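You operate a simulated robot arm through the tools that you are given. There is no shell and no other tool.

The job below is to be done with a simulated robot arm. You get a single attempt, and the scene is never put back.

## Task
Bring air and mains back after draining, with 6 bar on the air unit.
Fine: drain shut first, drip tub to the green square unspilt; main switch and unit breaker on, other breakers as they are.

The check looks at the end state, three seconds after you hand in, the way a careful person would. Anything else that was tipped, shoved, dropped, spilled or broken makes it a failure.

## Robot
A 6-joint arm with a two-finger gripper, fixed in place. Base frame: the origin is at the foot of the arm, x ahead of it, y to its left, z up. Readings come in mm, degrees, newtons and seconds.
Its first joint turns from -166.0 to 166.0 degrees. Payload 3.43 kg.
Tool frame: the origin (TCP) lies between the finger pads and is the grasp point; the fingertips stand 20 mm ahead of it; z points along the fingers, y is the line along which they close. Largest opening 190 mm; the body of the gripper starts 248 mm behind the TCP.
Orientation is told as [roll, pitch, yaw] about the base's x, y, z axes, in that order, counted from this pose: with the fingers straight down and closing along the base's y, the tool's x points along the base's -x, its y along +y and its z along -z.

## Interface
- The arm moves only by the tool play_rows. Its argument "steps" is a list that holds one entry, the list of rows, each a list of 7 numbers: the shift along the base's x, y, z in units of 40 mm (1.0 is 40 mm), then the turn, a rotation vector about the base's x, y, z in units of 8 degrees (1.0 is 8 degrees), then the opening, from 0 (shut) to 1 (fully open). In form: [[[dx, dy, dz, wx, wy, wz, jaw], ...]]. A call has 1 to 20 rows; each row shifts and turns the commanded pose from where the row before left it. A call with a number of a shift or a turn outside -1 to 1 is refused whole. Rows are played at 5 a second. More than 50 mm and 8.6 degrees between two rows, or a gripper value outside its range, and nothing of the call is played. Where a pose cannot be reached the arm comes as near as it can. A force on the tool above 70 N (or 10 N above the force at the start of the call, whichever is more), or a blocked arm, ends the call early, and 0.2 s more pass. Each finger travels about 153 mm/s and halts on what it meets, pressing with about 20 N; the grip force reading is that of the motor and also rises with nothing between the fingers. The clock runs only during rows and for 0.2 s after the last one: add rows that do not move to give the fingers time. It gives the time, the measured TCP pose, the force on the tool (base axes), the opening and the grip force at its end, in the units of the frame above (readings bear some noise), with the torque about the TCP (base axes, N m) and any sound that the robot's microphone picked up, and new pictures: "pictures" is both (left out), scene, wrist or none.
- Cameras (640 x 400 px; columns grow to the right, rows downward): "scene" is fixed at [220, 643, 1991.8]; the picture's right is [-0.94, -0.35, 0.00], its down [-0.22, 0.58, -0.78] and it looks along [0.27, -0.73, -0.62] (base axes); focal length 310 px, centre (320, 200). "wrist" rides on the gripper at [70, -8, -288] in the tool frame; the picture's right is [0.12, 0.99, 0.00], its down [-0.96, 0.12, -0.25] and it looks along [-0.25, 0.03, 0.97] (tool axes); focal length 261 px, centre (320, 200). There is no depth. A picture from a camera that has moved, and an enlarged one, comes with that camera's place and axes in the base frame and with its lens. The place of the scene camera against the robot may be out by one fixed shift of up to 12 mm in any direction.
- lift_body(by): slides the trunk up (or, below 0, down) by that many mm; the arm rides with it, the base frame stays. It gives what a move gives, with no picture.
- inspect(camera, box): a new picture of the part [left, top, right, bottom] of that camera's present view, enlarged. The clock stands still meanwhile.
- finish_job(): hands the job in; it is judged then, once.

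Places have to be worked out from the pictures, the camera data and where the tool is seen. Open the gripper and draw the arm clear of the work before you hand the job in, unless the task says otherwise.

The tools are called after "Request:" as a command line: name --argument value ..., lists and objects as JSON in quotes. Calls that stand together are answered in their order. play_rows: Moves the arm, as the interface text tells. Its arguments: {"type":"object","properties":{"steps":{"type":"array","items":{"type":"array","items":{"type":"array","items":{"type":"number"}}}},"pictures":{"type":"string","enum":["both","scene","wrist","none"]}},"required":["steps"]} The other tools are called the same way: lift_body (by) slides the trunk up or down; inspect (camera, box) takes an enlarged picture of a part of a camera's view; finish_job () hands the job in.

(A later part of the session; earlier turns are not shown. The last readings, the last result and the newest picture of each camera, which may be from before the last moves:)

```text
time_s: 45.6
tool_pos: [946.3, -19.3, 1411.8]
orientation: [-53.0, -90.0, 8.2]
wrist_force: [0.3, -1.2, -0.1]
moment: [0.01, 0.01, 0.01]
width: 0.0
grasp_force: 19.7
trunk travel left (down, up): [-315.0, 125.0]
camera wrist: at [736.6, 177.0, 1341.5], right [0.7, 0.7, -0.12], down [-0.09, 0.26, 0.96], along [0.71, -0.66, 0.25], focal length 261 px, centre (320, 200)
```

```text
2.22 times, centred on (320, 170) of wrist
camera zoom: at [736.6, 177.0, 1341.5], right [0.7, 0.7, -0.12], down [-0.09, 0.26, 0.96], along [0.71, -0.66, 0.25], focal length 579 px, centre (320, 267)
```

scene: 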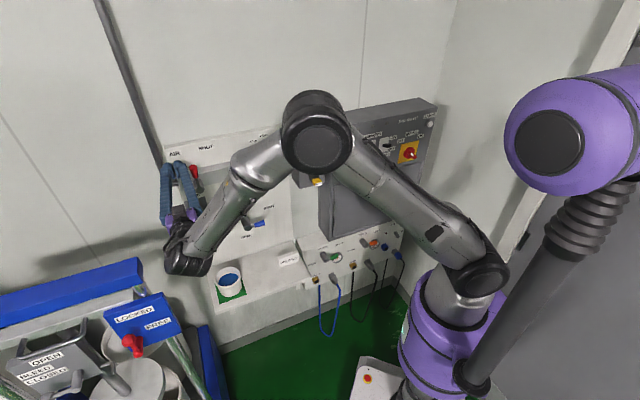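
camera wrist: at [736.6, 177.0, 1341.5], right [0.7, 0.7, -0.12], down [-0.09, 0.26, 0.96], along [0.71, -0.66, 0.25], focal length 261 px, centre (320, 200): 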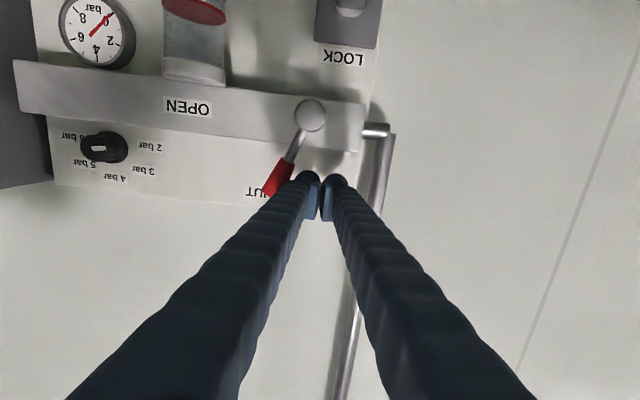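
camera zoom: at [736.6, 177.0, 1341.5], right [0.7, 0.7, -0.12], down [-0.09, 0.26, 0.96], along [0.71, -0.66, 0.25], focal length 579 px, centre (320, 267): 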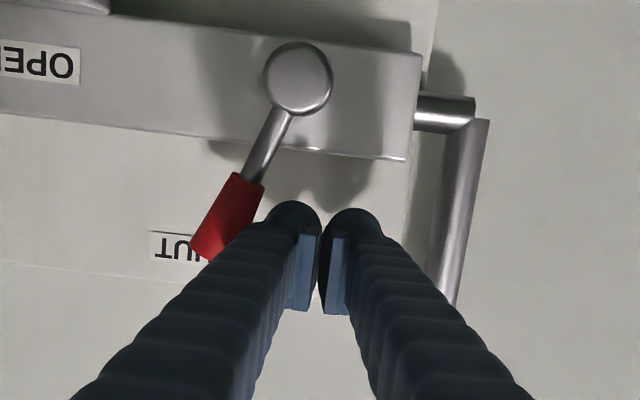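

The air valve turns freely (about 25° already, ~1 N). I'll carry on along the arc to OPEN.

Request:
play_rows --steps '[[[-0.131, -0.131, 0.03, 0, 0, 0, 0.0], [-0.212, -0.212, -0.1, 0, 0, 0, 0.0], [-0.23, -0.23, -0.175, 0, 0, 0, 0.0], [-0.177, -0.177, -0.225, 0, 0, 0, 0.0], [-0.159, -0.159, -0.2625, 0, 0, 0, 0.0], [-0.177, -0.177, -0.2625, 0, 0, 0, 0.0], [-0.177, -0.177, -0.225, 0, 0, 0, 0.0], [-0.177, -0.177, -0.12, 0, 0, 0, 0.0]]]' --pictures "wrist"

Request:
inspect --camera "wrist" --box '[200, 80, 440, 260]'

Request:
inspect --camera "scene" --box '[160, 130, 280, 220]'

```text
time_s: 47.4
tool_pos: [889.2, -77.1, 1360.7]
orientation: [155.1, -89.7, 160.0]
wrist_force: [9.9, 1.0, 14.5]
moment: [-0.15, -0.18, 0.18]
width: 0.0
grasp_force: 19.8
trunk travel left (down, up): [-315.0, 125.0]
camera wrist: at [678.6, 119.5, 1290.1], right [0.7, 0.7, -0.12], down [-0.1, 0.26, 0.96], along [0.71, -0.66, 0.25], focal length 261 px, centre (320, 200)
```

wrist: 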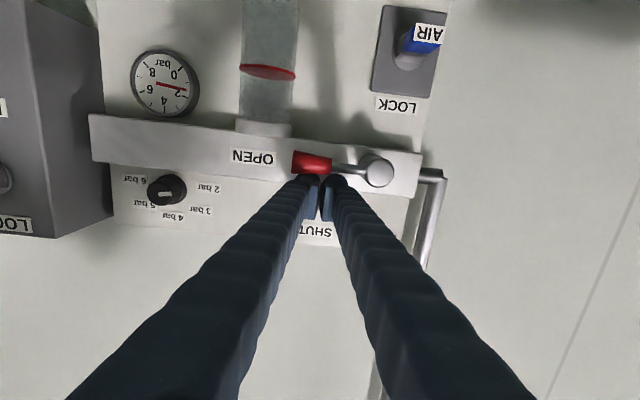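

```text
2.22 times, centred on (320, 170) of wrist
camera zoom: at [678.6, 119.5, 1290.1], right [0.7, 0.7, -0.12], down [-0.1, 0.26, 0.96], along [0.71, -0.66, 0.25], focal length 579 px, centre (320, 267)
```

zoom: 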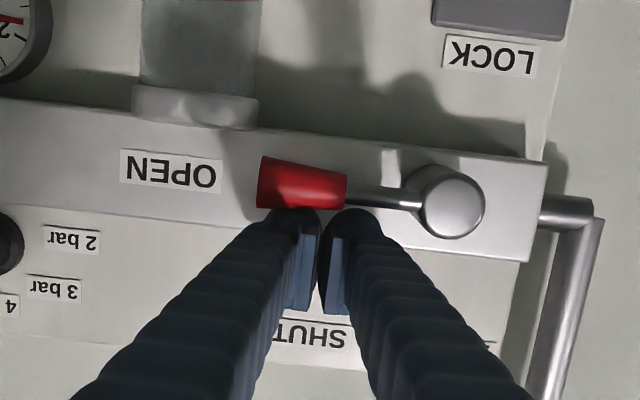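

```text
4.44 times, centred on (220, 175) of scene
camera zoom: at [220.0, 643.0, 1991.8], right [-0.94, -0.35, 0.0], down [-0.22, 0.58, -0.78], along [0.27, -0.73, -0.62], focal length 1376 px, centre (764, 311)
```

zoom: 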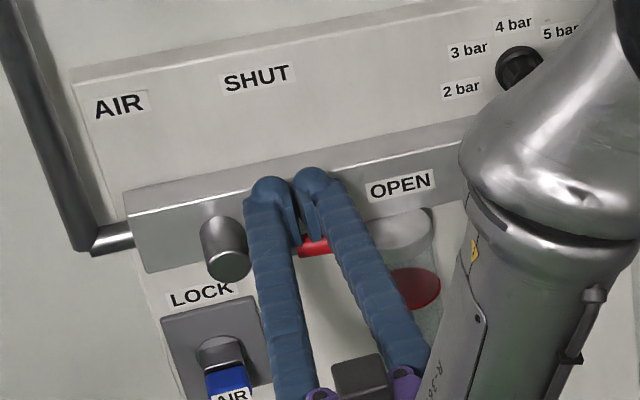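

OPEN: the lever lies along the bar at its stop and the gauge now reads about 2 bar. Next the regulator knob at about u=358, z=1397, face at m≈747 (the bar below it ends at z≈1359). I'll lift off, back out and go in front of the knob.

Request:
play_rows --steps '[[[0, 0, 0.3, 0, 0, 0, 0.0], [-0.6, 0.6, 0.1, 0, 0, 0, 0.0], [-0.7, 0.7, 0, 0, 0, 0, 0.1], [-0.636, -0.636, 0.1, 0, 0, 0, 0.2], [-0.636, -0.636, 0.1, 0, 0, 0, 0.37], [-0.636, -0.636, 0.1, 0, 0, 0, 0.37], [-0.636, -0.636, 0.1, 0, 0, 0, 0.37], [-0.636, -0.636, 0.1, 0, 0, 0, 0.37], [-0.636, -0.636, 0.0, 0, 0, 0, 0.37], [0, 0, 0, 0, 0, 0, 0.37]]]'

Request:
inspect --camera "wrist" --box '[220, 60, 420, 220]'

Request:
inspect --camera "scene" --box '[160, 130, 280, 220]'

```text
time_s: 49.6
tool_pos: [693.4, -172.8, 1410.8]
orientation: [-41.8, -89.3, -3.3]
wrist_force: [1.0, 0.4, -0.4]
moment: [0.02, -0.02, 0.11]
width: 70.3
grasp_force: 0.0
out of reach, approached as far as the arm can: row 8, 9
trunk travel left (down, up): [-315.0, 125.0]
camera wrist: at [482.3, 23.4, 1341.9], right [0.7, 0.7, -0.13], down [-0.08, 0.26, 0.96], along [0.71, -0.67, 0.24], focal length 261 px, centre (320, 200)
```

scene: 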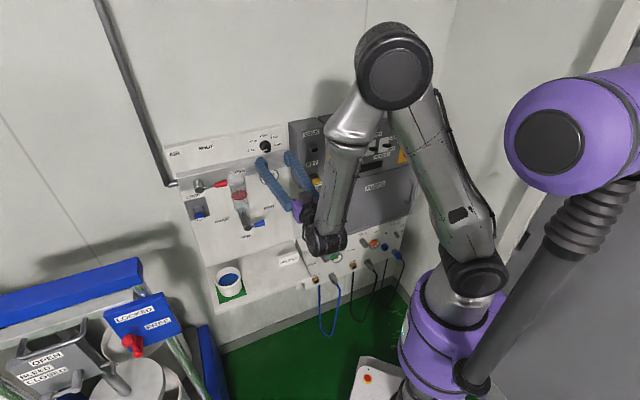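
wrist: 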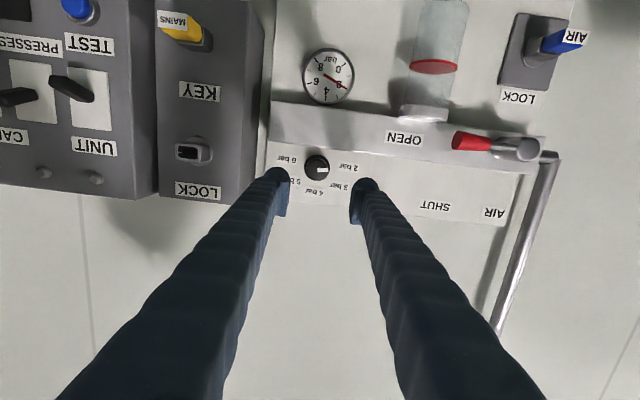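

```text
2.50 times, centred on (320, 140) of wrist
camera zoom: at [482.3, 23.4, 1341.9], right [0.7, 0.7, -0.13], down [-0.08, 0.26, 0.96], along [0.71, -0.67, 0.24], focal length 652 px, centre (320, 350)
```

zoom: 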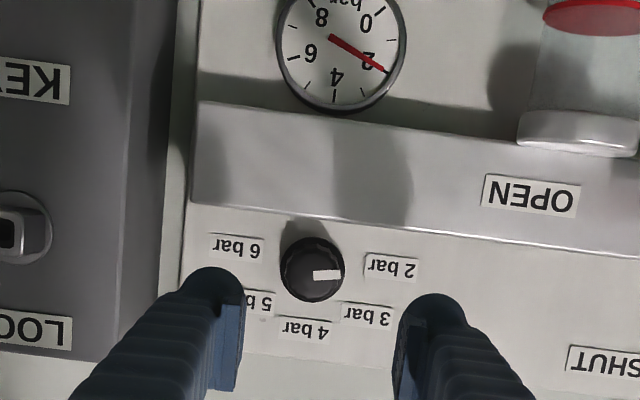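

```text
4.44 times, centred on (220, 175) of scene
camera zoom: at [220.0, 643.0, 1991.8], right [-0.94, -0.35, 0.0], down [-0.22, 0.58, -0.78], along [0.27, -0.73, -0.62], focal length 1376 px, centre (764, 311)
```

zoom: 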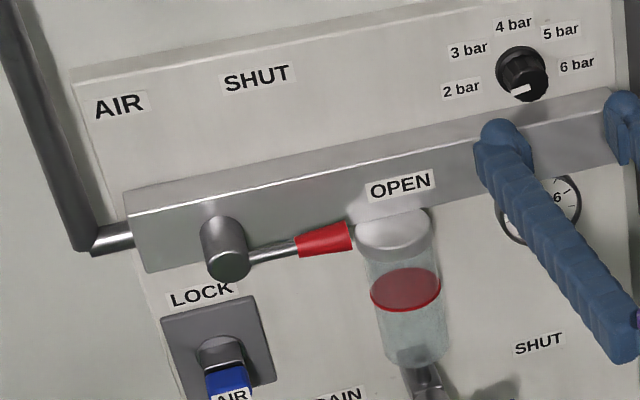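

Gauge sits at 2 bar. With the bar only 38 mm under the knob axis, I can twist about ±20° per grip, so I'll ratchet. First: true the orientation, roll −20° and close in to just before the bar with the jaws 54 mm apart.

Request:
play_rows --steps '[[[0.403, -0.511, -0.098, -0.594, 0.502, 0.014, 0.284], [0.403, -0.511, -0.098, -0.589, 0.589, 0, 0.284], [0.403, -0.511, -0.098, -0.589, 0.589, 0, 0.284], [0, 0, 0, 0, 0, 0, 0.284]]]'

Request:
inspect --camera "wrist" --box '[220, 80, 420, 240]'

Request:
inspect --camera "scene" --box '[220, 120, 320, 200]'

```text
time_s: 50.6
tool_pos: [740.6, -236.9, 1398.9]
orientation: [-91.3, -70.5, 46.6]
wrist_force: [-0.2, -1.4, -0.6]
moment: [-0.03, -0.02, 0.07]
width: 54.0
grasp_force: 0.1
trunk travel left (down, up): [-315.0, 125.0]
camera wrist: at [513.6, -56.8, 1333.3], right [0.63, 0.63, -0.45], down [0.12, 0.49, 0.87], along [0.77, -0.6, 0.23], focal length 261 px, centre (320, 200)
```

scene: 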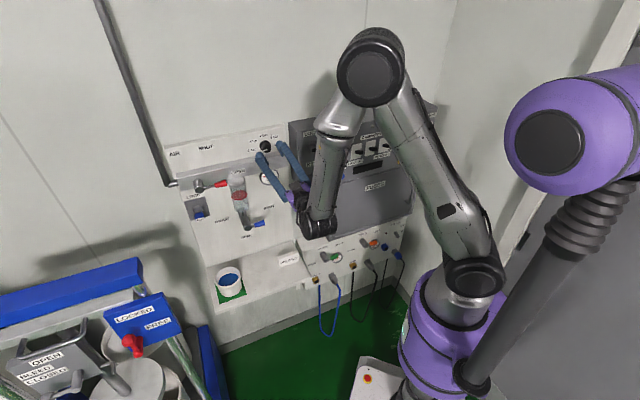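
wrist: 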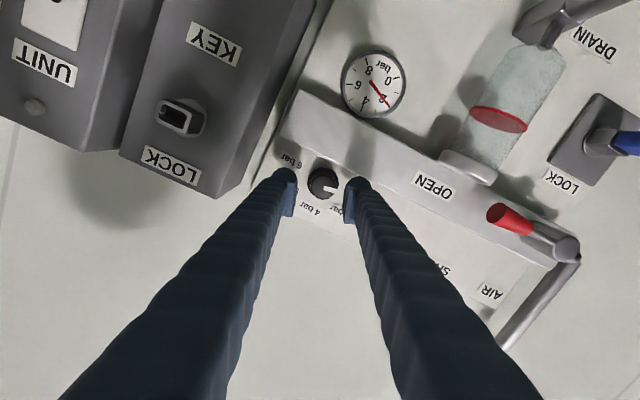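

```text
2.50 times, centred on (320, 160) of wrist
camera zoom: at [513.6, -56.8, 1333.3], right [0.63, 0.63, -0.45], down [0.12, 0.49, 0.87], along [0.77, -0.6, 0.23], focal length 652 px, centre (320, 300)
```

zoom: 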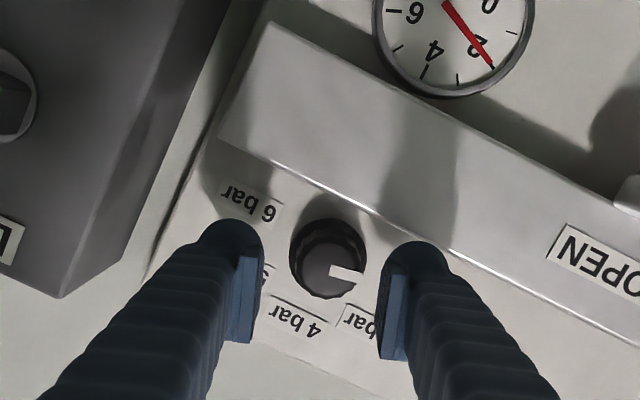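

```text
5.00 times, centred on (270, 160) of scene
camera zoom: at [220.0, 643.0, 1991.8], right [-0.94, -0.35, 0.0], down [-0.22, 0.58, -0.78], along [0.27, -0.73, -0.62], focal length 1548 px, centre (570, 400)
```

zoom: 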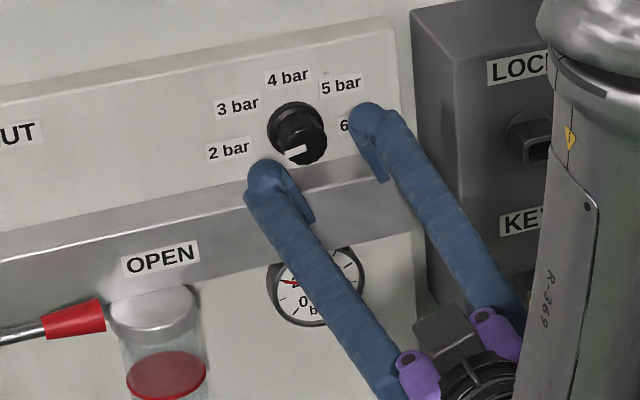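

Request:
inspect --camera "wrist" --box '[290, 150, 350, 210]'

```text
6.67 times, centred on (320, 180) of wrist
camera zoom: at [513.6, -56.8, 1333.3], right [0.63, 0.63, -0.45], down [0.12, 0.49, 0.87], along [0.77, -0.6, 0.23], focal length 1738 px, centre (320, 333)
```

zoom: 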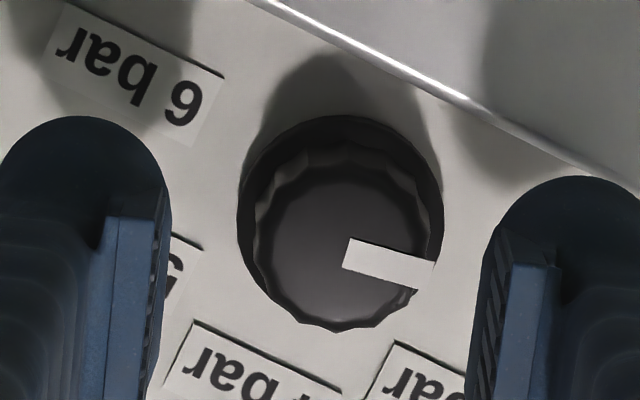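

Closer look: the knob's face is nearer (m≈734, 33 mm across; skirt at the board), axis at about u=360, z=1395.7. I'll correct sideways and slide the tips over it to m≈750 without closing yet.

Request:
play_rows --steps '[[[0.087, 0.087, -0.01, 0.039, 0.039, -0.046, 0.25], [0.343, -0.343, 0, 0, 0, 0, 0.25], [0.343, -0.343, 0, 0, 0, 0, 0.25], [0, 0, 0, 0, 0, 0, 0.25]]]' --pictures "wrist"

Request:
inspect --camera "wrist" --box '[270, 140, 370, 220]'

Request:
inspect --camera "scene" --box '[220, 120, 320, 200]'

```text
time_s: 51.6
tool_pos: [772.8, -258.7, 1397.1]
orientation: [-90.0, -70.5, 44.9]
wrist_force: [-0.7, 0.5, 0.2]
moment: [-0.01, -0.01, 0.02]
width: 47.5
grasp_force: 0.0
trunk travel left (down, up): [-315.0, 125.0]
camera wrist: at [545.6, -77.5, 1333.4], right [0.63, 0.63, -0.44], down [0.13, 0.48, 0.87], along [0.76, -0.61, 0.22], focal length 261 px, centre (320, 200)
```

wrist: 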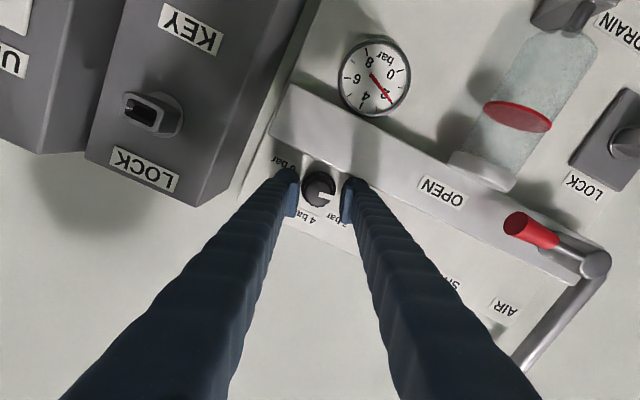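

```text
5.00 times, centred on (320, 180) of wrist
camera zoom: at [545.6, -77.5, 1333.4], right [0.63, 0.63, -0.44], down [0.13, 0.48, 0.87], along [0.76, -0.61, 0.22], focal length 1303 px, centre (320, 300)
```

zoom: 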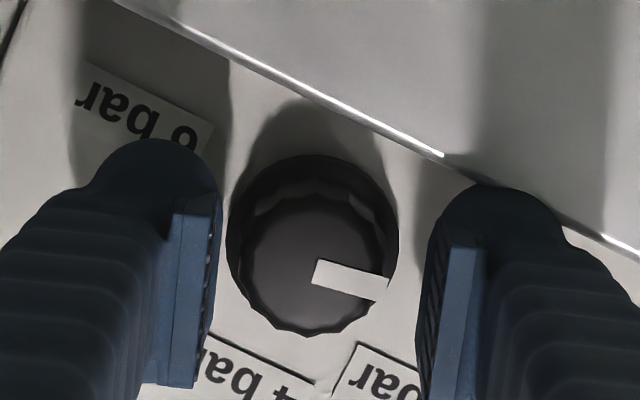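

```text
5.00 times, centred on (270, 160) of scene
camera zoom: at [220.0, 643.0, 1991.8], right [-0.94, -0.35, 0.0], down [-0.22, 0.58, -0.78], along [0.27, -0.73, -0.62], focal length 1548 px, centre (570, 400)
```

zoom: 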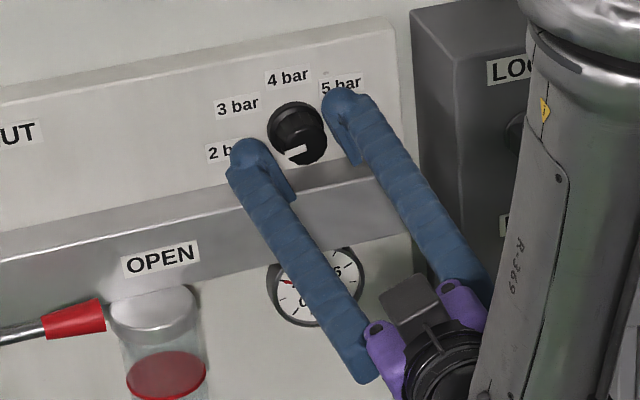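

The tips straddle the knob, 1.4 mm off-centre; I'll trim that, close, and turn 40° clockwise as the first stroke.

Request:
play_rows --steps '[[[-0.025, -0.025, 0.01, 0, 0, 0, 0.25], [0, 0, 0, 0, 0, 0, 0.1], [0, 0, 0, 0, 0, 0, 0.05], [0, 0, 0, 0, 0, 0, 0.05], [-0.0075, -0.0075, 0, 0.707, -0.707, 0, 0.05], [-0.0075, -0.0075, 0, 0.707, -0.707, 0, 0.05], [-0.0075, -0.0075, 0, 0.707, -0.707, 0, 0.05], [-0.0075, -0.0075, 0, 0.707, -0.707, 0, 0.05], [-0.0075, -0.0075, 0, 0.707, -0.707, 0, 0.05], [0, 0, 0, 0, 0, 0, 0.05]]]' --pictures "wrist"

Request:
inspect --camera "wrist" --box '[240, 100, 400, 220]'

Request:
inspect --camera "scene" --box '[220, 120, 320, 200]'

```text
time_s: 53.8
tool_pos: [822.6, -236.4, 1491.1]
orientation: [83.4, -71.2, -130.4]
wrist_force: [0.8, -0.8, -0.4]
moment: [-0.09, -0.06, -0.06]
width: 9.2
grasp_force: 0.1
out of reach, approached as far as the arm can: row 7, 8, 9
trunk travel left (down, up): [-315.0, 125.0]
camera wrist: at [632.2, -17.2, 1432.6], right [0.71, 0.67, 0.2], down [-0.29, 0.02, 0.96], along [0.64, -0.74, 0.21], focal length 261 px, centre (320, 200)
```

wrist: 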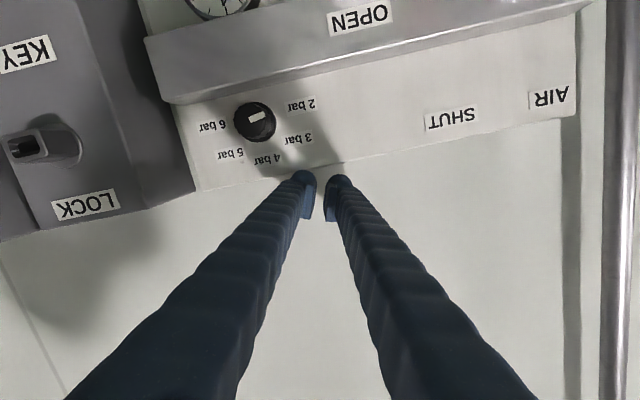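

```text
3.33 times, centred on (320, 160) of wrist
camera zoom: at [632.2, -17.2, 1432.6], right [0.71, 0.67, 0.2], down [-0.29, 0.02, 0.96], along [0.64, -0.74, 0.21], focal length 869 px, centre (320, 333)
```

zoom: 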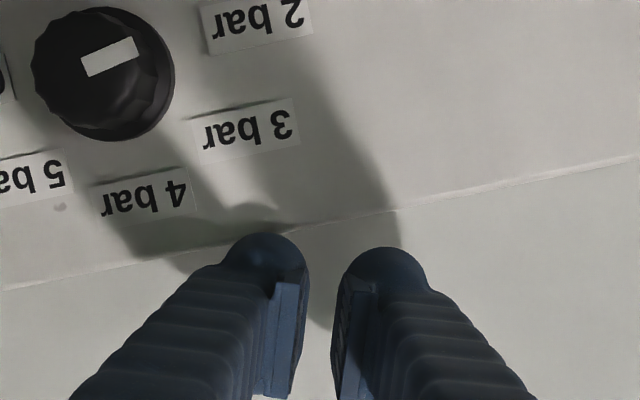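

```text
5.00 times, centred on (270, 160) of scene
camera zoom: at [220.0, 643.0, 1991.8], right [-0.94, -0.35, 0.0], down [-0.22, 0.58, -0.78], along [0.27, -0.73, -0.62], focal length 1548 px, centre (570, 400)
```

zoom: 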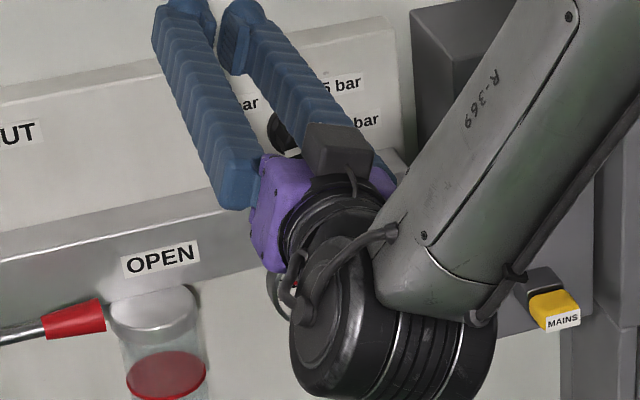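

The arm hit a joint limit mid-turn and slid up off the knob; nothing looks disturbed, and the pointer still seems to be near 2 bar. I'll back straight off the wall before anything else.

Request:
play_rows --steps '[[[-0.5, 0.5, 0, 0, 0, 0, 0.05], [-0.6, 0.6, 0, 0, 0, 0, 0.05], [-0.6, 0.6, 0, 0, 0, 0, 0.05], [0, 0, 0, 0, 0, 0, 0.05]]]'

Request:
inspect --camera "scene" --box '[160, 110, 340, 245]'

Request:
inspect --camera "wrist" --box '[190, 0, 390, 190]'

```text
time_s: 54.8
tool_pos: [749.2, -164.9, 1495.8]
orientation: [83.1, -71.5, -130.1]
wrist_force: [0.4, 0.8, -0.4]
moment: [-0.03, -0.05, -0.01]
width: 9.6
grasp_force: 0.0
trunk travel left (down, up): [-315.0, 125.0]
camera wrist: at [559.8, 55.1, 1436.1], right [0.72, 0.67, 0.2], down [-0.29, 0.02, 0.96], along [0.64, -0.74, 0.21], focal length 261 px, centre (320, 200)
```

scene: 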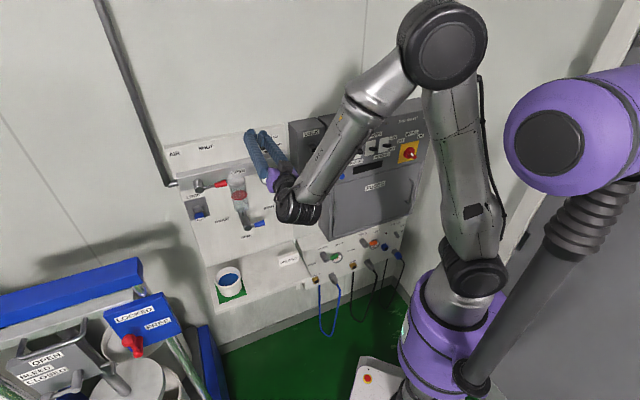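
wrist: 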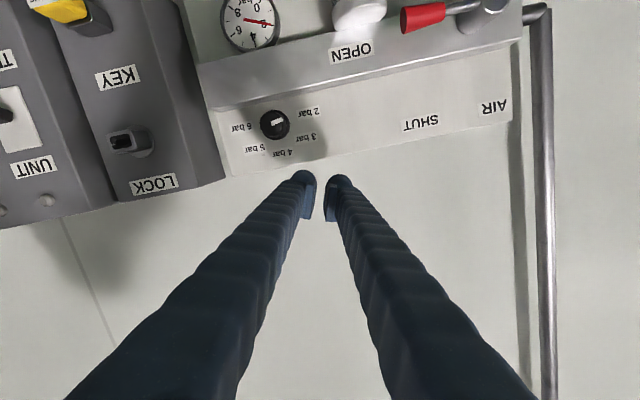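

```text
2.96 times, centred on (250, 178) of scene
camera zoom: at [220.0, 643.0, 1991.8], right [-0.94, -0.35, 0.0], down [-0.22, 0.58, -0.78], along [0.27, -0.73, -0.62], focal length 918 px, centre (527, 267)
```

zoom: 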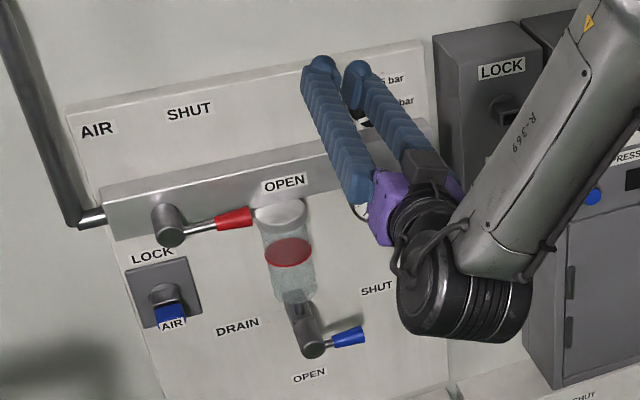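

```text
2.11 times, centred on (290, 95) of wrist
camera zoom: at [559.8, 55.1, 1436.1], right [0.72, 0.67, 0.2], down [-0.29, 0.02, 0.96], along [0.64, -0.74, 0.21], focal length 549 px, centre (383, 421)
```

zoom: 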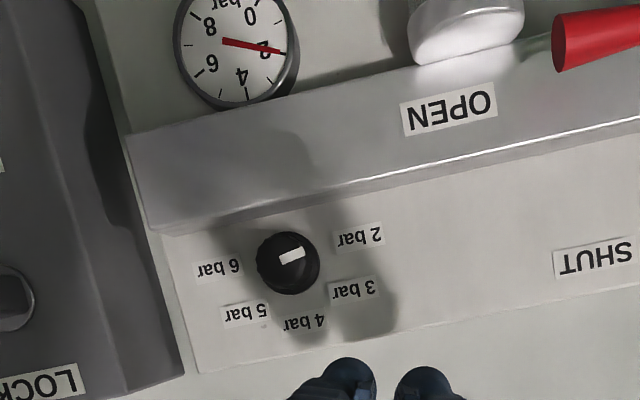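

The knob is still at 2 bar with the gauge at 2, nothing disturbed. I'll lower the trunk 200 mm so the arm works higher relative to its shoulder, then rehearse the ±20° roll in free air.

Request:
lift_body --by -200

Request:
play_rows --steps '[[[-0.2, -0.1, 0.3, -0.7, 0.5, 0.1, 0.1], [-0.2, -0.2, 0.5, -0.7, 0.6, 0.1, 0.25], [-0.2, -0.2, 0.5, -0.7, 0.7, 0, 0.25], [-0.2, -0.2, 0.5, -0.7, 0.7, 0, 0.25], [-0.1, -0.1, 0.5, -0.6, 0.6, 0, 0.25], [0, 0, 0.2, 0, 0, 0, 0.25]]]'

```text
time_s: 57.0
tool_pos: [749.4, -164.8, 1294.8]
orientation: [83.1, -71.4, -130.1]
wrist_force: [-0.1, -0.6, 0.6]
moment: [0.03, 0.01, -0.01]
width: 9.3
grasp_force: 0.2
trunk travel left (down, up): [-115.0, 325.0]
```

```text
time_s: 58.4
tool_pos: [712.5, -197.5, 1393.6]
orientation: [-89.5, -71.7, 44.2]
wrist_force: [-0.2, -0.4, -1.3]
moment: [0.02, 0.02, 0.03]
width: 47.5
grasp_force: 0.2
trunk travel left (down, up): [-115.0, 325.0]
camera wrist: at [488.1, -14.6, 1330.6], right [0.64, 0.64, -0.43], down [0.12, 0.46, 0.88], along [0.76, -0.62, 0.22], focal length 261 px, centre (320, 200)
```

scene: 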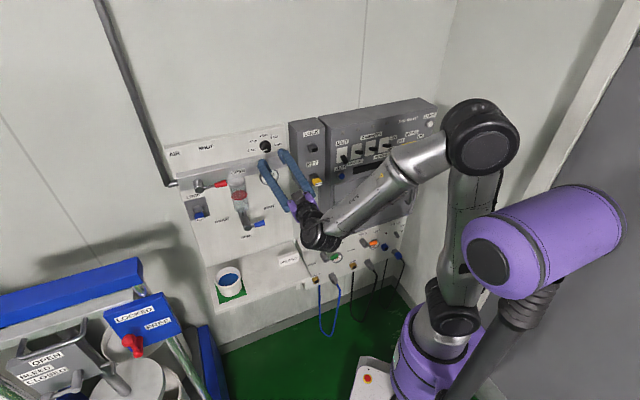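
wrist: 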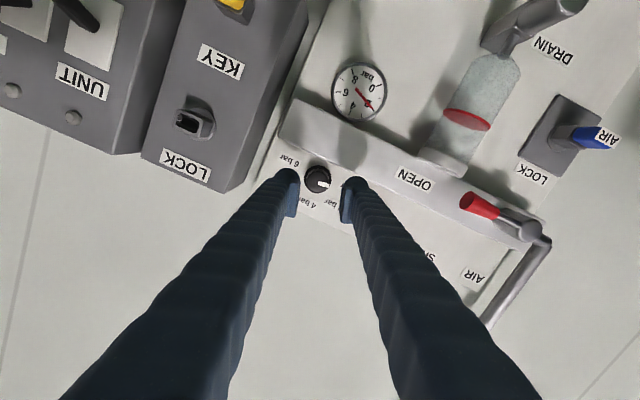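

The arm now works from higher up. Rehearsing the 40° roll in free air here to see if it stays within reach.

Request:
play_rows --steps '[[[0, 0, 0, 0.707, -0.707, 0, 0.25], [0, 0, 0, 0.707, -0.707, 0, 0.25], [0, 0, 0, 0.707, -0.707, 0, 0.25], [0, 0, 0, 0.707, -0.707, 0, 0.25], [0, 0, 0, 0.707, -0.707, 0, 0.25], [0, 0, 0, 0, 0, 0, 0.25]]]' --pictures "none"

```text
time_s: 59.8
tool_pos: [714.1, -196.4, 1394.9]
orientation: [89.1, -68.3, -134.4]
wrist_force: [0.0, 0.4, -0.1]
moment: [0.01, 0.0, -0.01]
width: 47.5
grasp_force: 0.0
trunk travel left (down, up): [-115.0, 325.0]
```

The full ±20° roll is reachable from here. Rolling back to −18° and sliding over the knob again.

Request:
play_rows --steps '[[[0.185, -0.211, 0.0165, -0.707, 0.707, 0, 0.25], [0.185, -0.211, 0.0165, -0.707, 0.707, 0, 0.25], [0.185, -0.211, 0.0165, -0.707, 0.707, 0, 0.25], [0.185, -0.211, 0.0165, -0.707, 0.707, 0, 0.25], [0.185, -0.211, 0.0165, -0.707, 0.707, 0, 0.25], [0.265, -0.265, 0, 0, 0, 0, 0.25], [0.265, -0.265, 0, 0, 0, 0, 0.25], [0, 0, 0, 0, 0, 0, 0.25]]]' --pictures "wrist"

Request:
inspect --camera "wrist" --box '[270, 140, 370, 220]'

```text
time_s: 61.6
tool_pos: [772.4, -260.2, 1399.0]
orientation: [-89.6, -71.7, 44.3]
wrist_force: [-1.1, -0.1, -0.6]
moment: [-0.02, -0.02, 0.04]
width: 47.7
grasp_force: 0.1
trunk travel left (down, up): [-115.0, 325.0]
camera wrist: at [548.0, -77.5, 1334.6], right [0.64, 0.64, -0.42], down [0.12, 0.46, 0.88], along [0.76, -0.62, 0.22], focal length 261 px, centre (320, 200)
```

wrist: 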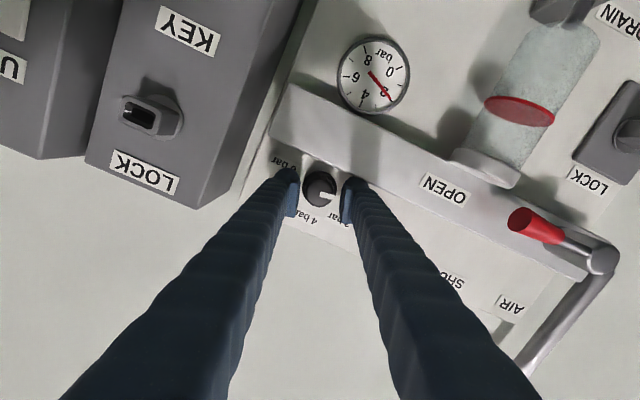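

```text
5.00 times, centred on (320, 180) of wrist
camera zoom: at [548.0, -77.5, 1334.6], right [0.64, 0.64, -0.42], down [0.12, 0.46, 0.88], along [0.76, -0.62, 0.22], focal length 1303 px, centre (320, 300)
```

zoom: 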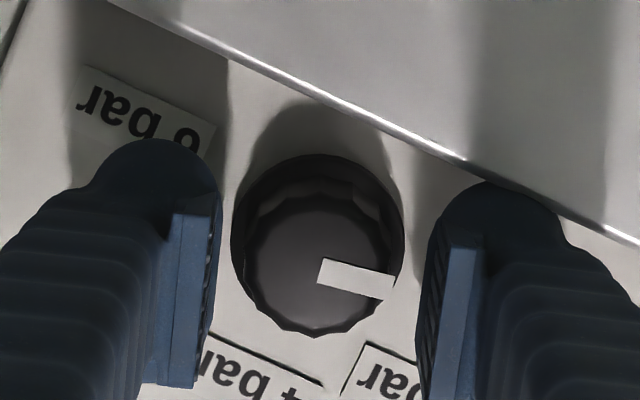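

Centred now, but the lower finger clears the bar by only ~2 mm, so I'll raise the tool 2 mm more, close, and turn 40° clockwise about the knob axis.

Request:
play_rows --steps '[[[0.011, 0.011, 0.05, 0, 0, 0, 0.25], [0, 0, 0, 0, 0, 0, 0.1], [0, 0, 0, 0, 0, 0, 0.05], [0, 0, 0, 0, 0, 0, 0.05], [-0.012, -0.012, 0, 0.707, -0.707, 0, 0.05], [-0.012, -0.012, 0, 0.707, -0.707, 0, 0.05], [-0.012, -0.012, 0, 0.707, -0.707, 0, 0.05], [-0.012, -0.012, 0, 0.707, -0.707, 0, 0.05], [-0.012, -0.012, 0, 0.707, -0.707, 0, 0.05], [0, 0, 0, 0, 0, 0, 0.05]]]' --pictures "wrist"

Request:
inspect --camera "wrist" --box '[240, 20, 400, 220]'

```text
time_s: 63.8
tool_pos: [770.6, -261.6, 1400.3]
orientation: [89.1, -68.0, -134.4]
wrist_force: [-4.1, -2.0, 0.1]
moment: [-0.03, 0.0, -0.03]
width: 34.4
grasp_force: 44.7
trunk travel left (down, up): [-115.0, 325.0]
camera wrist: at [578.7, -46.0, 1333.4], right [0.69, 0.68, 0.26], down [-0.35, 0.0, 0.94], along [0.64, -0.73, 0.23], focal length 261 px, centre (320, 200)
```

wrist: 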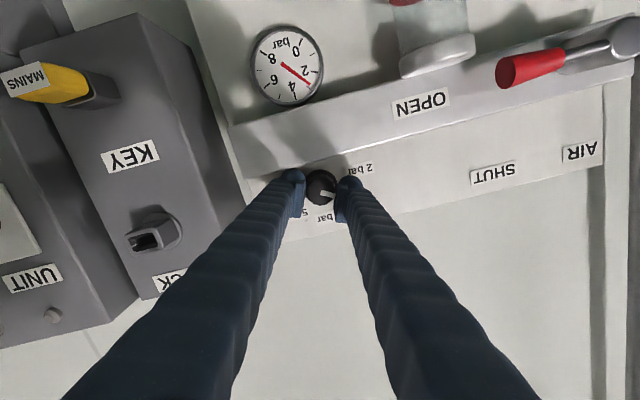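

```text
2.00 times, centred on (320, 120) of wrist
camera zoom: at [578.7, -46.0, 1333.4], right [0.69, 0.68, 0.26], down [-0.35, 0.0, 0.94], along [0.64, -0.73, 0.23], focal length 521 px, centre (320, 360)
```

zoom: 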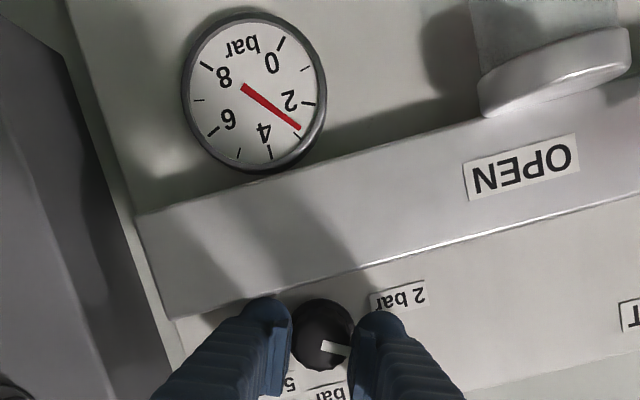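

Gauge moved to about 2.9 bar. The ratchet works: open, roll back, close, turn another 40°.

Request:
play_rows --steps '[[[0, 0, 0, 0, 0, 0, 0.25], [0, 0, 0, 0, 0, 0, 0.25], [0.012, 0.012, 0, -0.707, 0.707, 0, 0.25], [0.012, 0.012, 0, -0.707, 0.707, 0, 0.25], [0.012, 0.012, 0, -0.707, 0.707, 0, 0.25], [0.012, 0.012, 0, -0.707, 0.707, 0, 0.25], [0.012, 0.012, 0, -0.707, 0.707, 0, 0.25], [0, 0, 0, 0, 0, 0, 0.1], [0, 0, 0, 0, 0, 0, 0.05], [0, 0, 0, 0, 0, 0, 0.05], [-0.012, -0.012, 0, 0.707, -0.707, 0, 0.05], [-0.012, -0.012, 0, 0.707, -0.707, 0, 0.05], [-0.012, -0.012, 0, 0.707, -0.707, 0, 0.05], [-0.012, -0.012, 0, 0.707, -0.707, 0, 0.05], [-0.012, -0.012, 0, 0.707, -0.707, 0, 0.05], [0, 0, 0, 0, 0, 0, 0.05]]]' --pictures "wrist"

Request:
inspect --camera "wrist" --box '[240, 20, 400, 220]'

```text
time_s: 67.2
tool_pos: [769.9, -264.0, 1399.8]
orientation: [89.0, -68.2, -134.3]
wrist_force: [-7.0, 2.9, -8.8]
moment: [0.12, 0.14, 0.01]
width: 34.5
grasp_force: 44.3
trunk travel left (down, up): [-115.0, 325.0]
camera wrist: at [578.4, -46.0, 1333.2], right [0.69, 0.68, 0.26], down [-0.35, -0.01, 0.94], along [0.64, -0.73, 0.23], focal length 261 px, centre (320, 200)
```

wrist: 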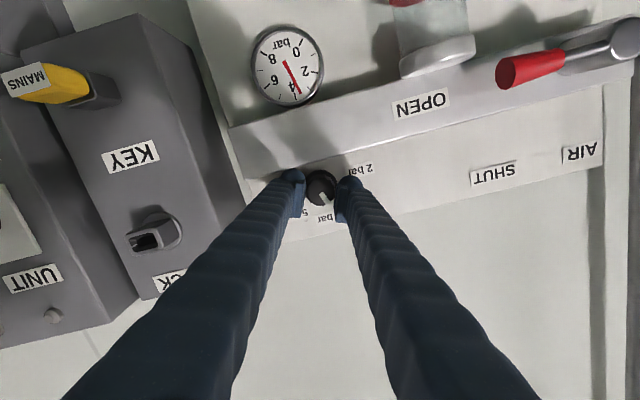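

```text
2.00 times, centred on (320, 120) of wrist
camera zoom: at [578.4, -46.0, 1333.2], right [0.69, 0.68, 0.26], down [-0.35, -0.01, 0.94], along [0.64, -0.73, 0.23], focal length 521 px, centre (320, 360)
```

zoom: 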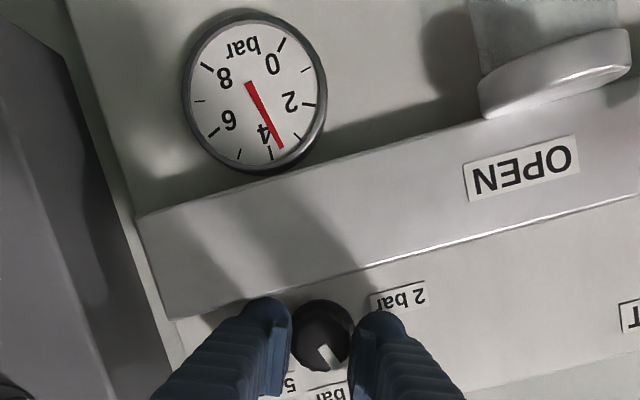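

About 3.7 bar now (roughly 0.85 bar per stroke). Another full stroke.

Request:
play_rows --steps '[[[0, 0, 0, 0, 0, 0, 0.25], [0, 0, 0, 0, 0, 0, 0.25], [0.012, 0.012, 0, -0.707, 0.707, 0, 0.25], [0.012, 0.012, 0, -0.707, 0.707, 0, 0.25], [0.012, 0.012, 0, -0.707, 0.707, 0, 0.25], [0.012, 0.012, 0, -0.707, 0.707, 0, 0.25], [0.012, 0.012, 0, -0.707, 0.707, 0, 0.25], [0, 0, 0, 0, 0, 0, 0.1], [0, 0, 0, 0, 0, 0, 0.05], [0, 0, 0, 0, 0, 0, 0.05], [-0.012, -0.012, 0, 0.707, -0.707, 0, 0.05], [-0.012, -0.012, 0, 0.707, -0.707, 0, 0.05], [-0.012, -0.012, 0, 0.707, -0.707, 0, 0.05], [-0.012, -0.012, 0, 0.707, -0.707, 0, 0.05], [-0.012, -0.012, 0, 0.707, -0.707, 0, 0.05], [0, 0, 0, 0, 0, 0, 0.05]]]' --pictures "wrist"

Request:
inspect --camera "wrist" --box '[240, 20, 400, 220]'

```text
time_s: 70.6
tool_pos: [768.7, -261.9, 1399.7]
orientation: [89.0, -68.3, -134.3]
wrist_force: [-4.6, -1.9, -5.1]
moment: [-0.02, 0.02, -0.08]
width: 34.0
grasp_force: 44.7
trunk travel left (down, up): [-115.0, 325.0]
camera wrist: at [578.4, -46.3, 1333.2], right [0.69, 0.68, 0.26], down [-0.35, -0.01, 0.94], along [0.64, -0.73, 0.23], focal length 261 px, centre (320, 200)
```

wrist: 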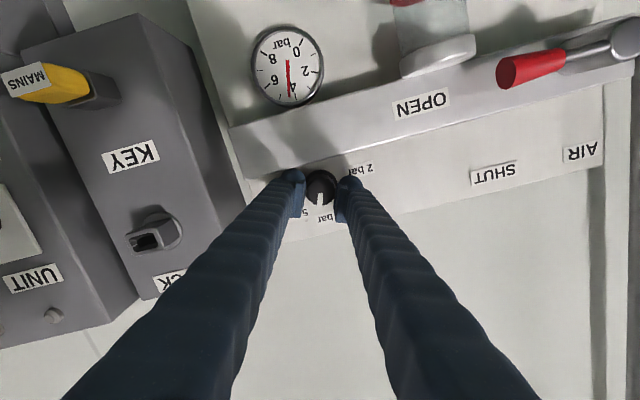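

```text
2.00 times, centred on (320, 120) of wrist
camera zoom: at [578.4, -46.3, 1333.2], right [0.69, 0.68, 0.26], down [-0.35, -0.01, 0.94], along [0.64, -0.73, 0.23], focal length 521 px, centre (320, 360)
```

zoom: 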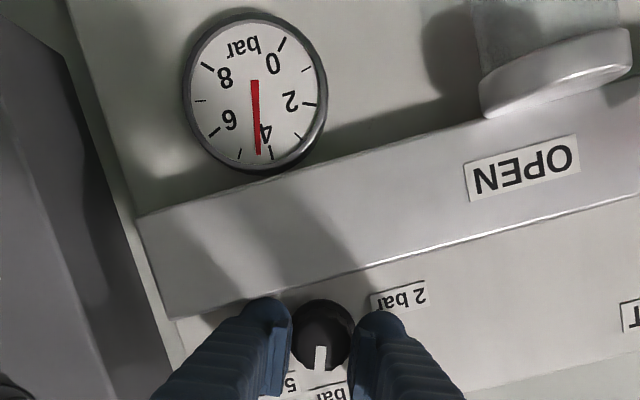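

About 4.45 bar. Another full stroke.

Request:
play_rows --steps '[[[0, 0, 0, 0, 0, 0, 0.25], [0, 0, 0, 0, 0, 0, 0.25], [0.012, 0.012, 0, -0.707, 0.707, 0, 0.25], [0.012, 0.012, 0, -0.707, 0.707, 0, 0.25], [0.012, 0.012, 0, -0.707, 0.707, 0, 0.25], [0.012, 0.012, 0, -0.707, 0.707, 0, 0.25], [0.012, 0.012, 0, -0.707, 0.707, 0, 0.25], [0, 0, 0, 0, 0, 0, 0.1], [0, 0, 0, 0, 0, 0, 0.05], [0, 0, 0, 0, 0, 0, 0.05], [-0.012, -0.012, 0, 0.707, -0.707, 0, 0.05], [-0.012, -0.012, 0, 0.707, -0.707, 0, 0.05], [-0.012, -0.012, 0, 0.707, -0.707, 0, 0.05], [-0.012, -0.012, 0, 0.707, -0.707, 0, 0.05], [-0.012, -0.012, 0, 0.707, -0.707, 0, 0.05], [0, 0, 0, 0, 0, 0, 0.05]]]' --pictures "wrist"

Request:
inspect --camera "wrist" --box '[240, 20, 400, 220]'

```text
time_s: 74.0
tool_pos: [769.5, -261.8, 1399.6]
orientation: [88.9, -68.2, -134.2]
wrist_force: [-6.2, 2.1, -9.2]
moment: [0.09, 0.11, 0.02]
width: 34.4
grasp_force: 45.3
trunk travel left (down, up): [-115.0, 325.0]
camera wrist: at [578.3, -45.8, 1332.7], right [0.69, 0.68, 0.26], down [-0.35, -0.01, 0.94], along [0.64, -0.73, 0.23], focal length 261 px, centre (320, 200)
```

wrist: 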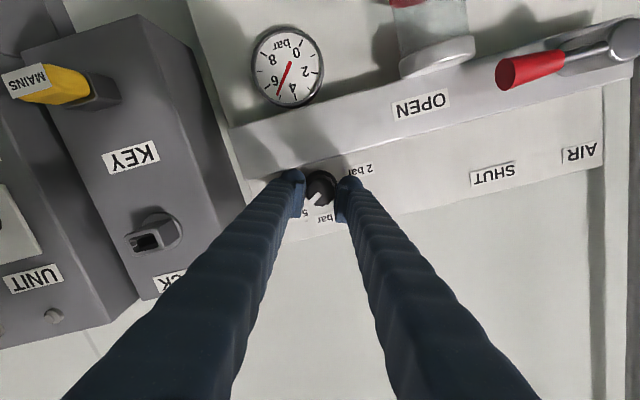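

```text
2.00 times, centred on (320, 120) of wrist
camera zoom: at [578.3, -45.8, 1332.7], right [0.69, 0.68, 0.26], down [-0.35, -0.01, 0.94], along [0.64, -0.73, 0.23], focal length 521 px, centre (320, 360)
```

zoom: 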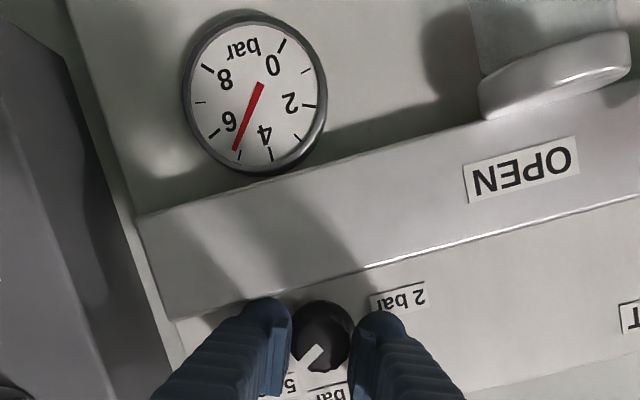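

About 5.2 bar. One more stroke of 36°, then fine tuning.

Request:
play_rows --steps '[[[0, 0, 0, 0, 0, 0, 0.25], [0, 0, 0, 0, 0, 0, 0.25], [0.012, 0.012, 0, -0.707, 0.707, 0, 0.25], [0.012, 0.012, 0, -0.707, 0.707, 0, 0.25], [0.012, 0.012, 0, -0.707, 0.707, 0, 0.25], [0.012, 0.012, 0, -0.707, 0.707, 0, 0.25], [0.012, 0.012, 0, -0.707, 0.707, 0, 0.25], [0, 0, 0, 0, 0, 0, 0.1], [0, 0, 0, 0, 0, 0, 0.05], [0, 0, 0, 0, 0, 0, 0.05], [-0.012, -0.012, 0, 0.707, -0.707, 0, 0.05], [-0.012, -0.012, 0, 0.707, -0.707, 0, 0.05], [-0.012, -0.012, 0, 0.707, -0.707, 0, 0.05], [-0.012, -0.012, 0, 0.707, -0.707, 0, 0.05], [-0.006, -0.006, 0, 0.35, -0.35, 0, 0.05], [0, 0, 0, 0, 0, 0, 0.05]]]' --pictures "wrist"

Request:
inspect --camera "wrist" --box '[250, 20, 330, 110]'

Request:
inspect --camera "scene" --box '[240, 130, 300, 190]'

```text
time_s: 77.4
tool_pos: [768.6, -261.3, 1400.6]
orientation: [89.1, -72.2, -134.3]
wrist_force: [1.2, -3.8, 5.4]
moment: [-0.07, -0.09, -0.01]
width: 34.5
grasp_force: 45.5
trunk travel left (down, up): [-115.0, 325.0]
camera wrist: at [575.1, -49.0, 1332.0], right [0.7, 0.69, 0.19], down [-0.3, 0.04, 0.95], along [0.65, -0.72, 0.24], focal length 261 px, centre (320, 200)
```

wrist: 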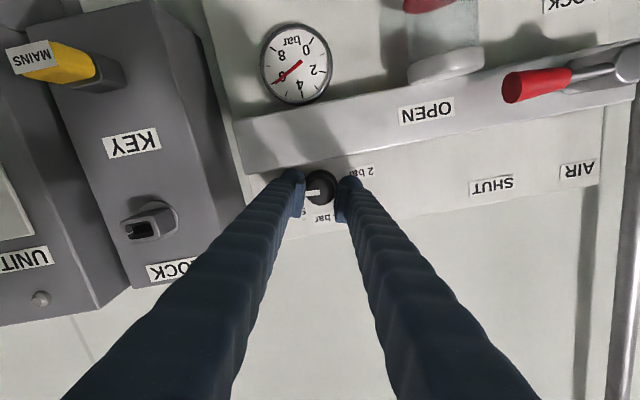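

```text
4.44 times, centred on (290, 65) of wrist
camera zoom: at [575.1, -49.0, 1332.0], right [0.7, 0.69, 0.19], down [-0.3, 0.04, 0.95], along [0.65, -0.72, 0.24], focal length 1158 px, centre (453, 800)
```

zoom: 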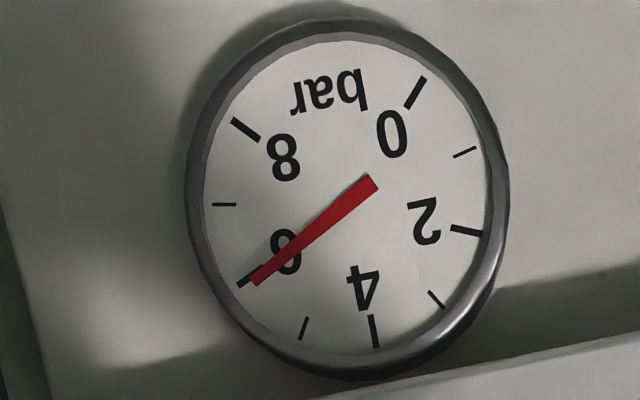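

```text
6.67 times, centred on (270, 160) of scene
camera zoom: at [220.0, 643.0, 1991.8], right [-0.94, -0.35, 0.0], down [-0.22, 0.58, -0.78], along [0.27, -0.73, -0.62], focal length 2065 px, centre (653, 467)
```

zoom: 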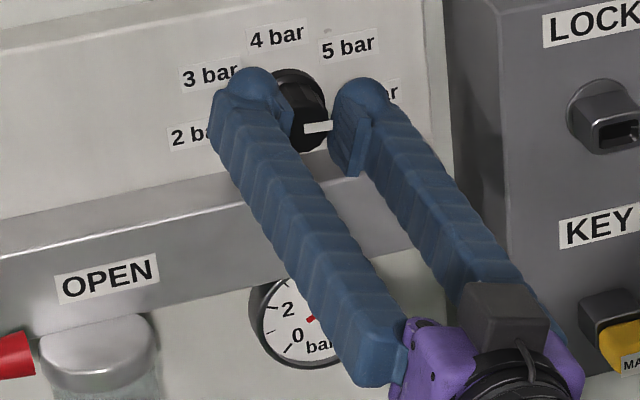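

The gauge reads about 5.9 bar. Adding 4° more.

Request:
play_rows --steps '[[[-0.006, -0.006, 0, 0.38, -0.38, 0, 0.05], [0, 0, 0, 0, 0, 0, 0.05], [0, 0, 0, 0, 0, 0, 0.05]]]' --pictures "none"

Request:
inspect --camera "wrist" --box '[250, 20, 330, 110]'

```text
time_s: 78.2
tool_pos: [769.5, -262.3, 1399.7]
orientation: [89.0, -68.0, -134.3]
wrist_force: [0.8, -5.9, 0.2]
moment: [-0.06, 0.0, -0.04]
width: 34.6
grasp_force: 45.1
trunk travel left (down, up): [-115.0, 325.0]
```

```text
4.44 times, centred on (290, 65) of wrist
camera zoom: at [578.4, -45.7, 1333.5], right [0.69, 0.68, 0.26], down [-0.35, -0.01, 0.94], along [0.64, -0.73, 0.23], focal length 1158 px, centre (453, 800)
```

zoom: 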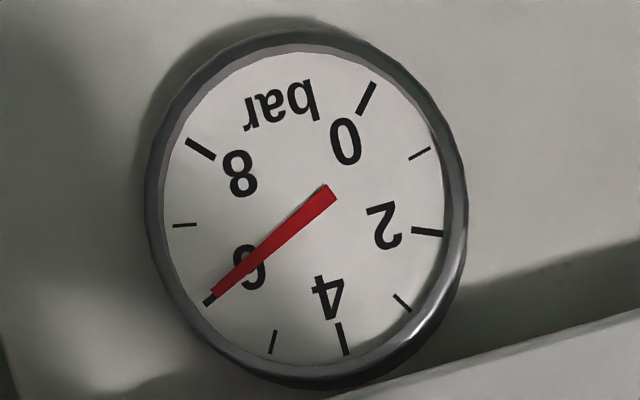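

The needle lies right on the 6 tick. I'll open and draw straight back, then re-check the gauge.

Request:
play_rows --steps '[[[0, 0, 0, 0, 0, 0, 0.22], [0, 0, 0, 0, 0, 0, 0.25], [-0.4, 0.4, 0.02, 0, 0, 0, 0.25], [-0.6, 0.6, 0, 0, 0, 0, 0.25], [-0.6, 0.6, 0, -0.65, 0.65, 0, 0.25], [-0.2, 0.2, 0, -0.65, 0.65, 0, 0.25], [0, 0, 0, -0.65, 0.65, 0, 0.25], [0, 0, 0, 0, 0, 0, 0.25]]]'

Request:
inspect --camera "wrist" --box '[240, 40, 380, 200]'

Request:
inspect --camera "wrist" --box '[90, 0, 280, 220]'

```text
time_s: 80.0
tool_pos: [697.3, -191.5, 1400.4]
orientation: [-33.1, -89.7, -12.2]
wrist_force: [0.2, -0.2, 0.8]
moment: [-0.01, 0.03, 0.02]
width: 47.7
grasp_force: 0.1
trunk travel left (down, up): [-115.0, 325.0]
camera wrist: at [488.3, 7.1, 1331.6], right [0.7, 0.7, -0.12], down [-0.09, 0.26, 0.96], along [0.7, -0.67, 0.24], focal length 261 px, centre (320, 200)
```

scene: 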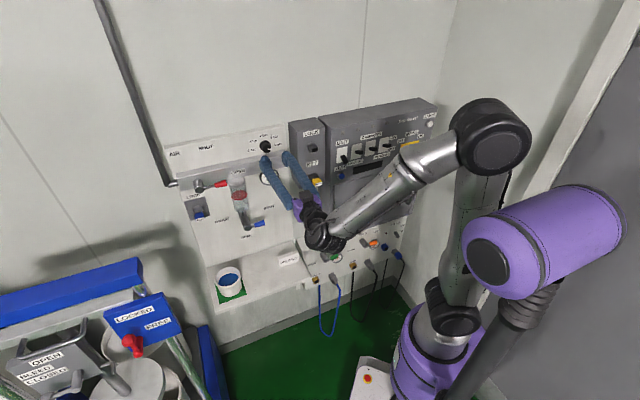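
wrist: 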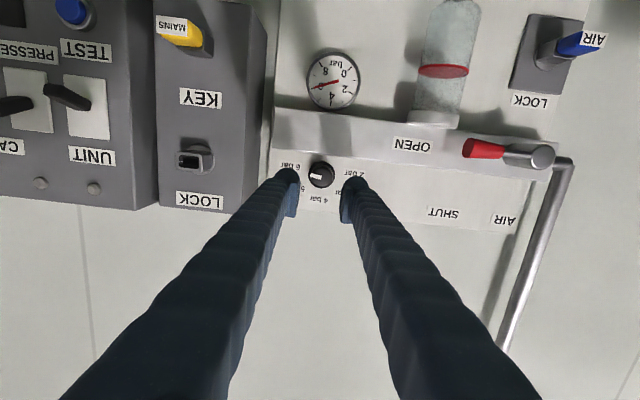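

```text
2.50 times, centred on (310, 120) of wrist
camera zoom: at [488.3, 7.1, 1331.6], right [0.7, 0.7, -0.12], down [-0.09, 0.26, 0.96], along [0.7, -0.67, 0.24], focal length 652 px, centre (345, 400)
```

zoom: 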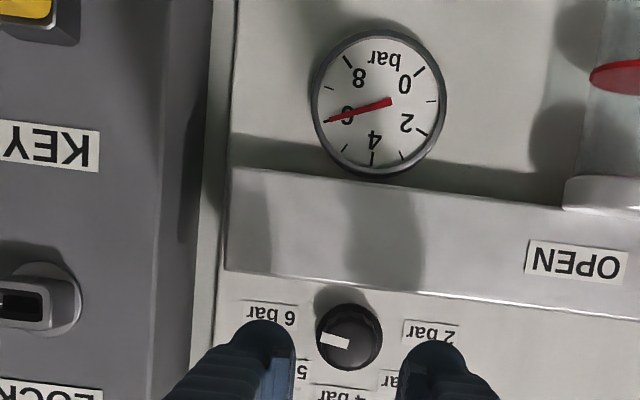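

```text
1.82 times, centred on (185, 110) of wrist
camera zoom: at [488.3, 7.1, 1331.6], right [0.7, 0.7, -0.12], down [-0.09, 0.26, 0.96], along [0.7, -0.67, 0.24], focal length 474 px, centre (566, 364)
```

zoom: 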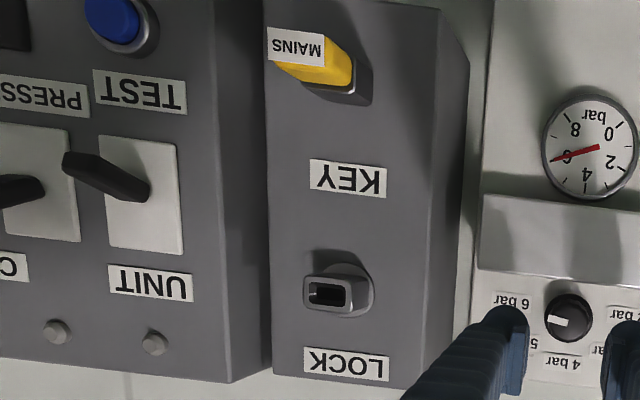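

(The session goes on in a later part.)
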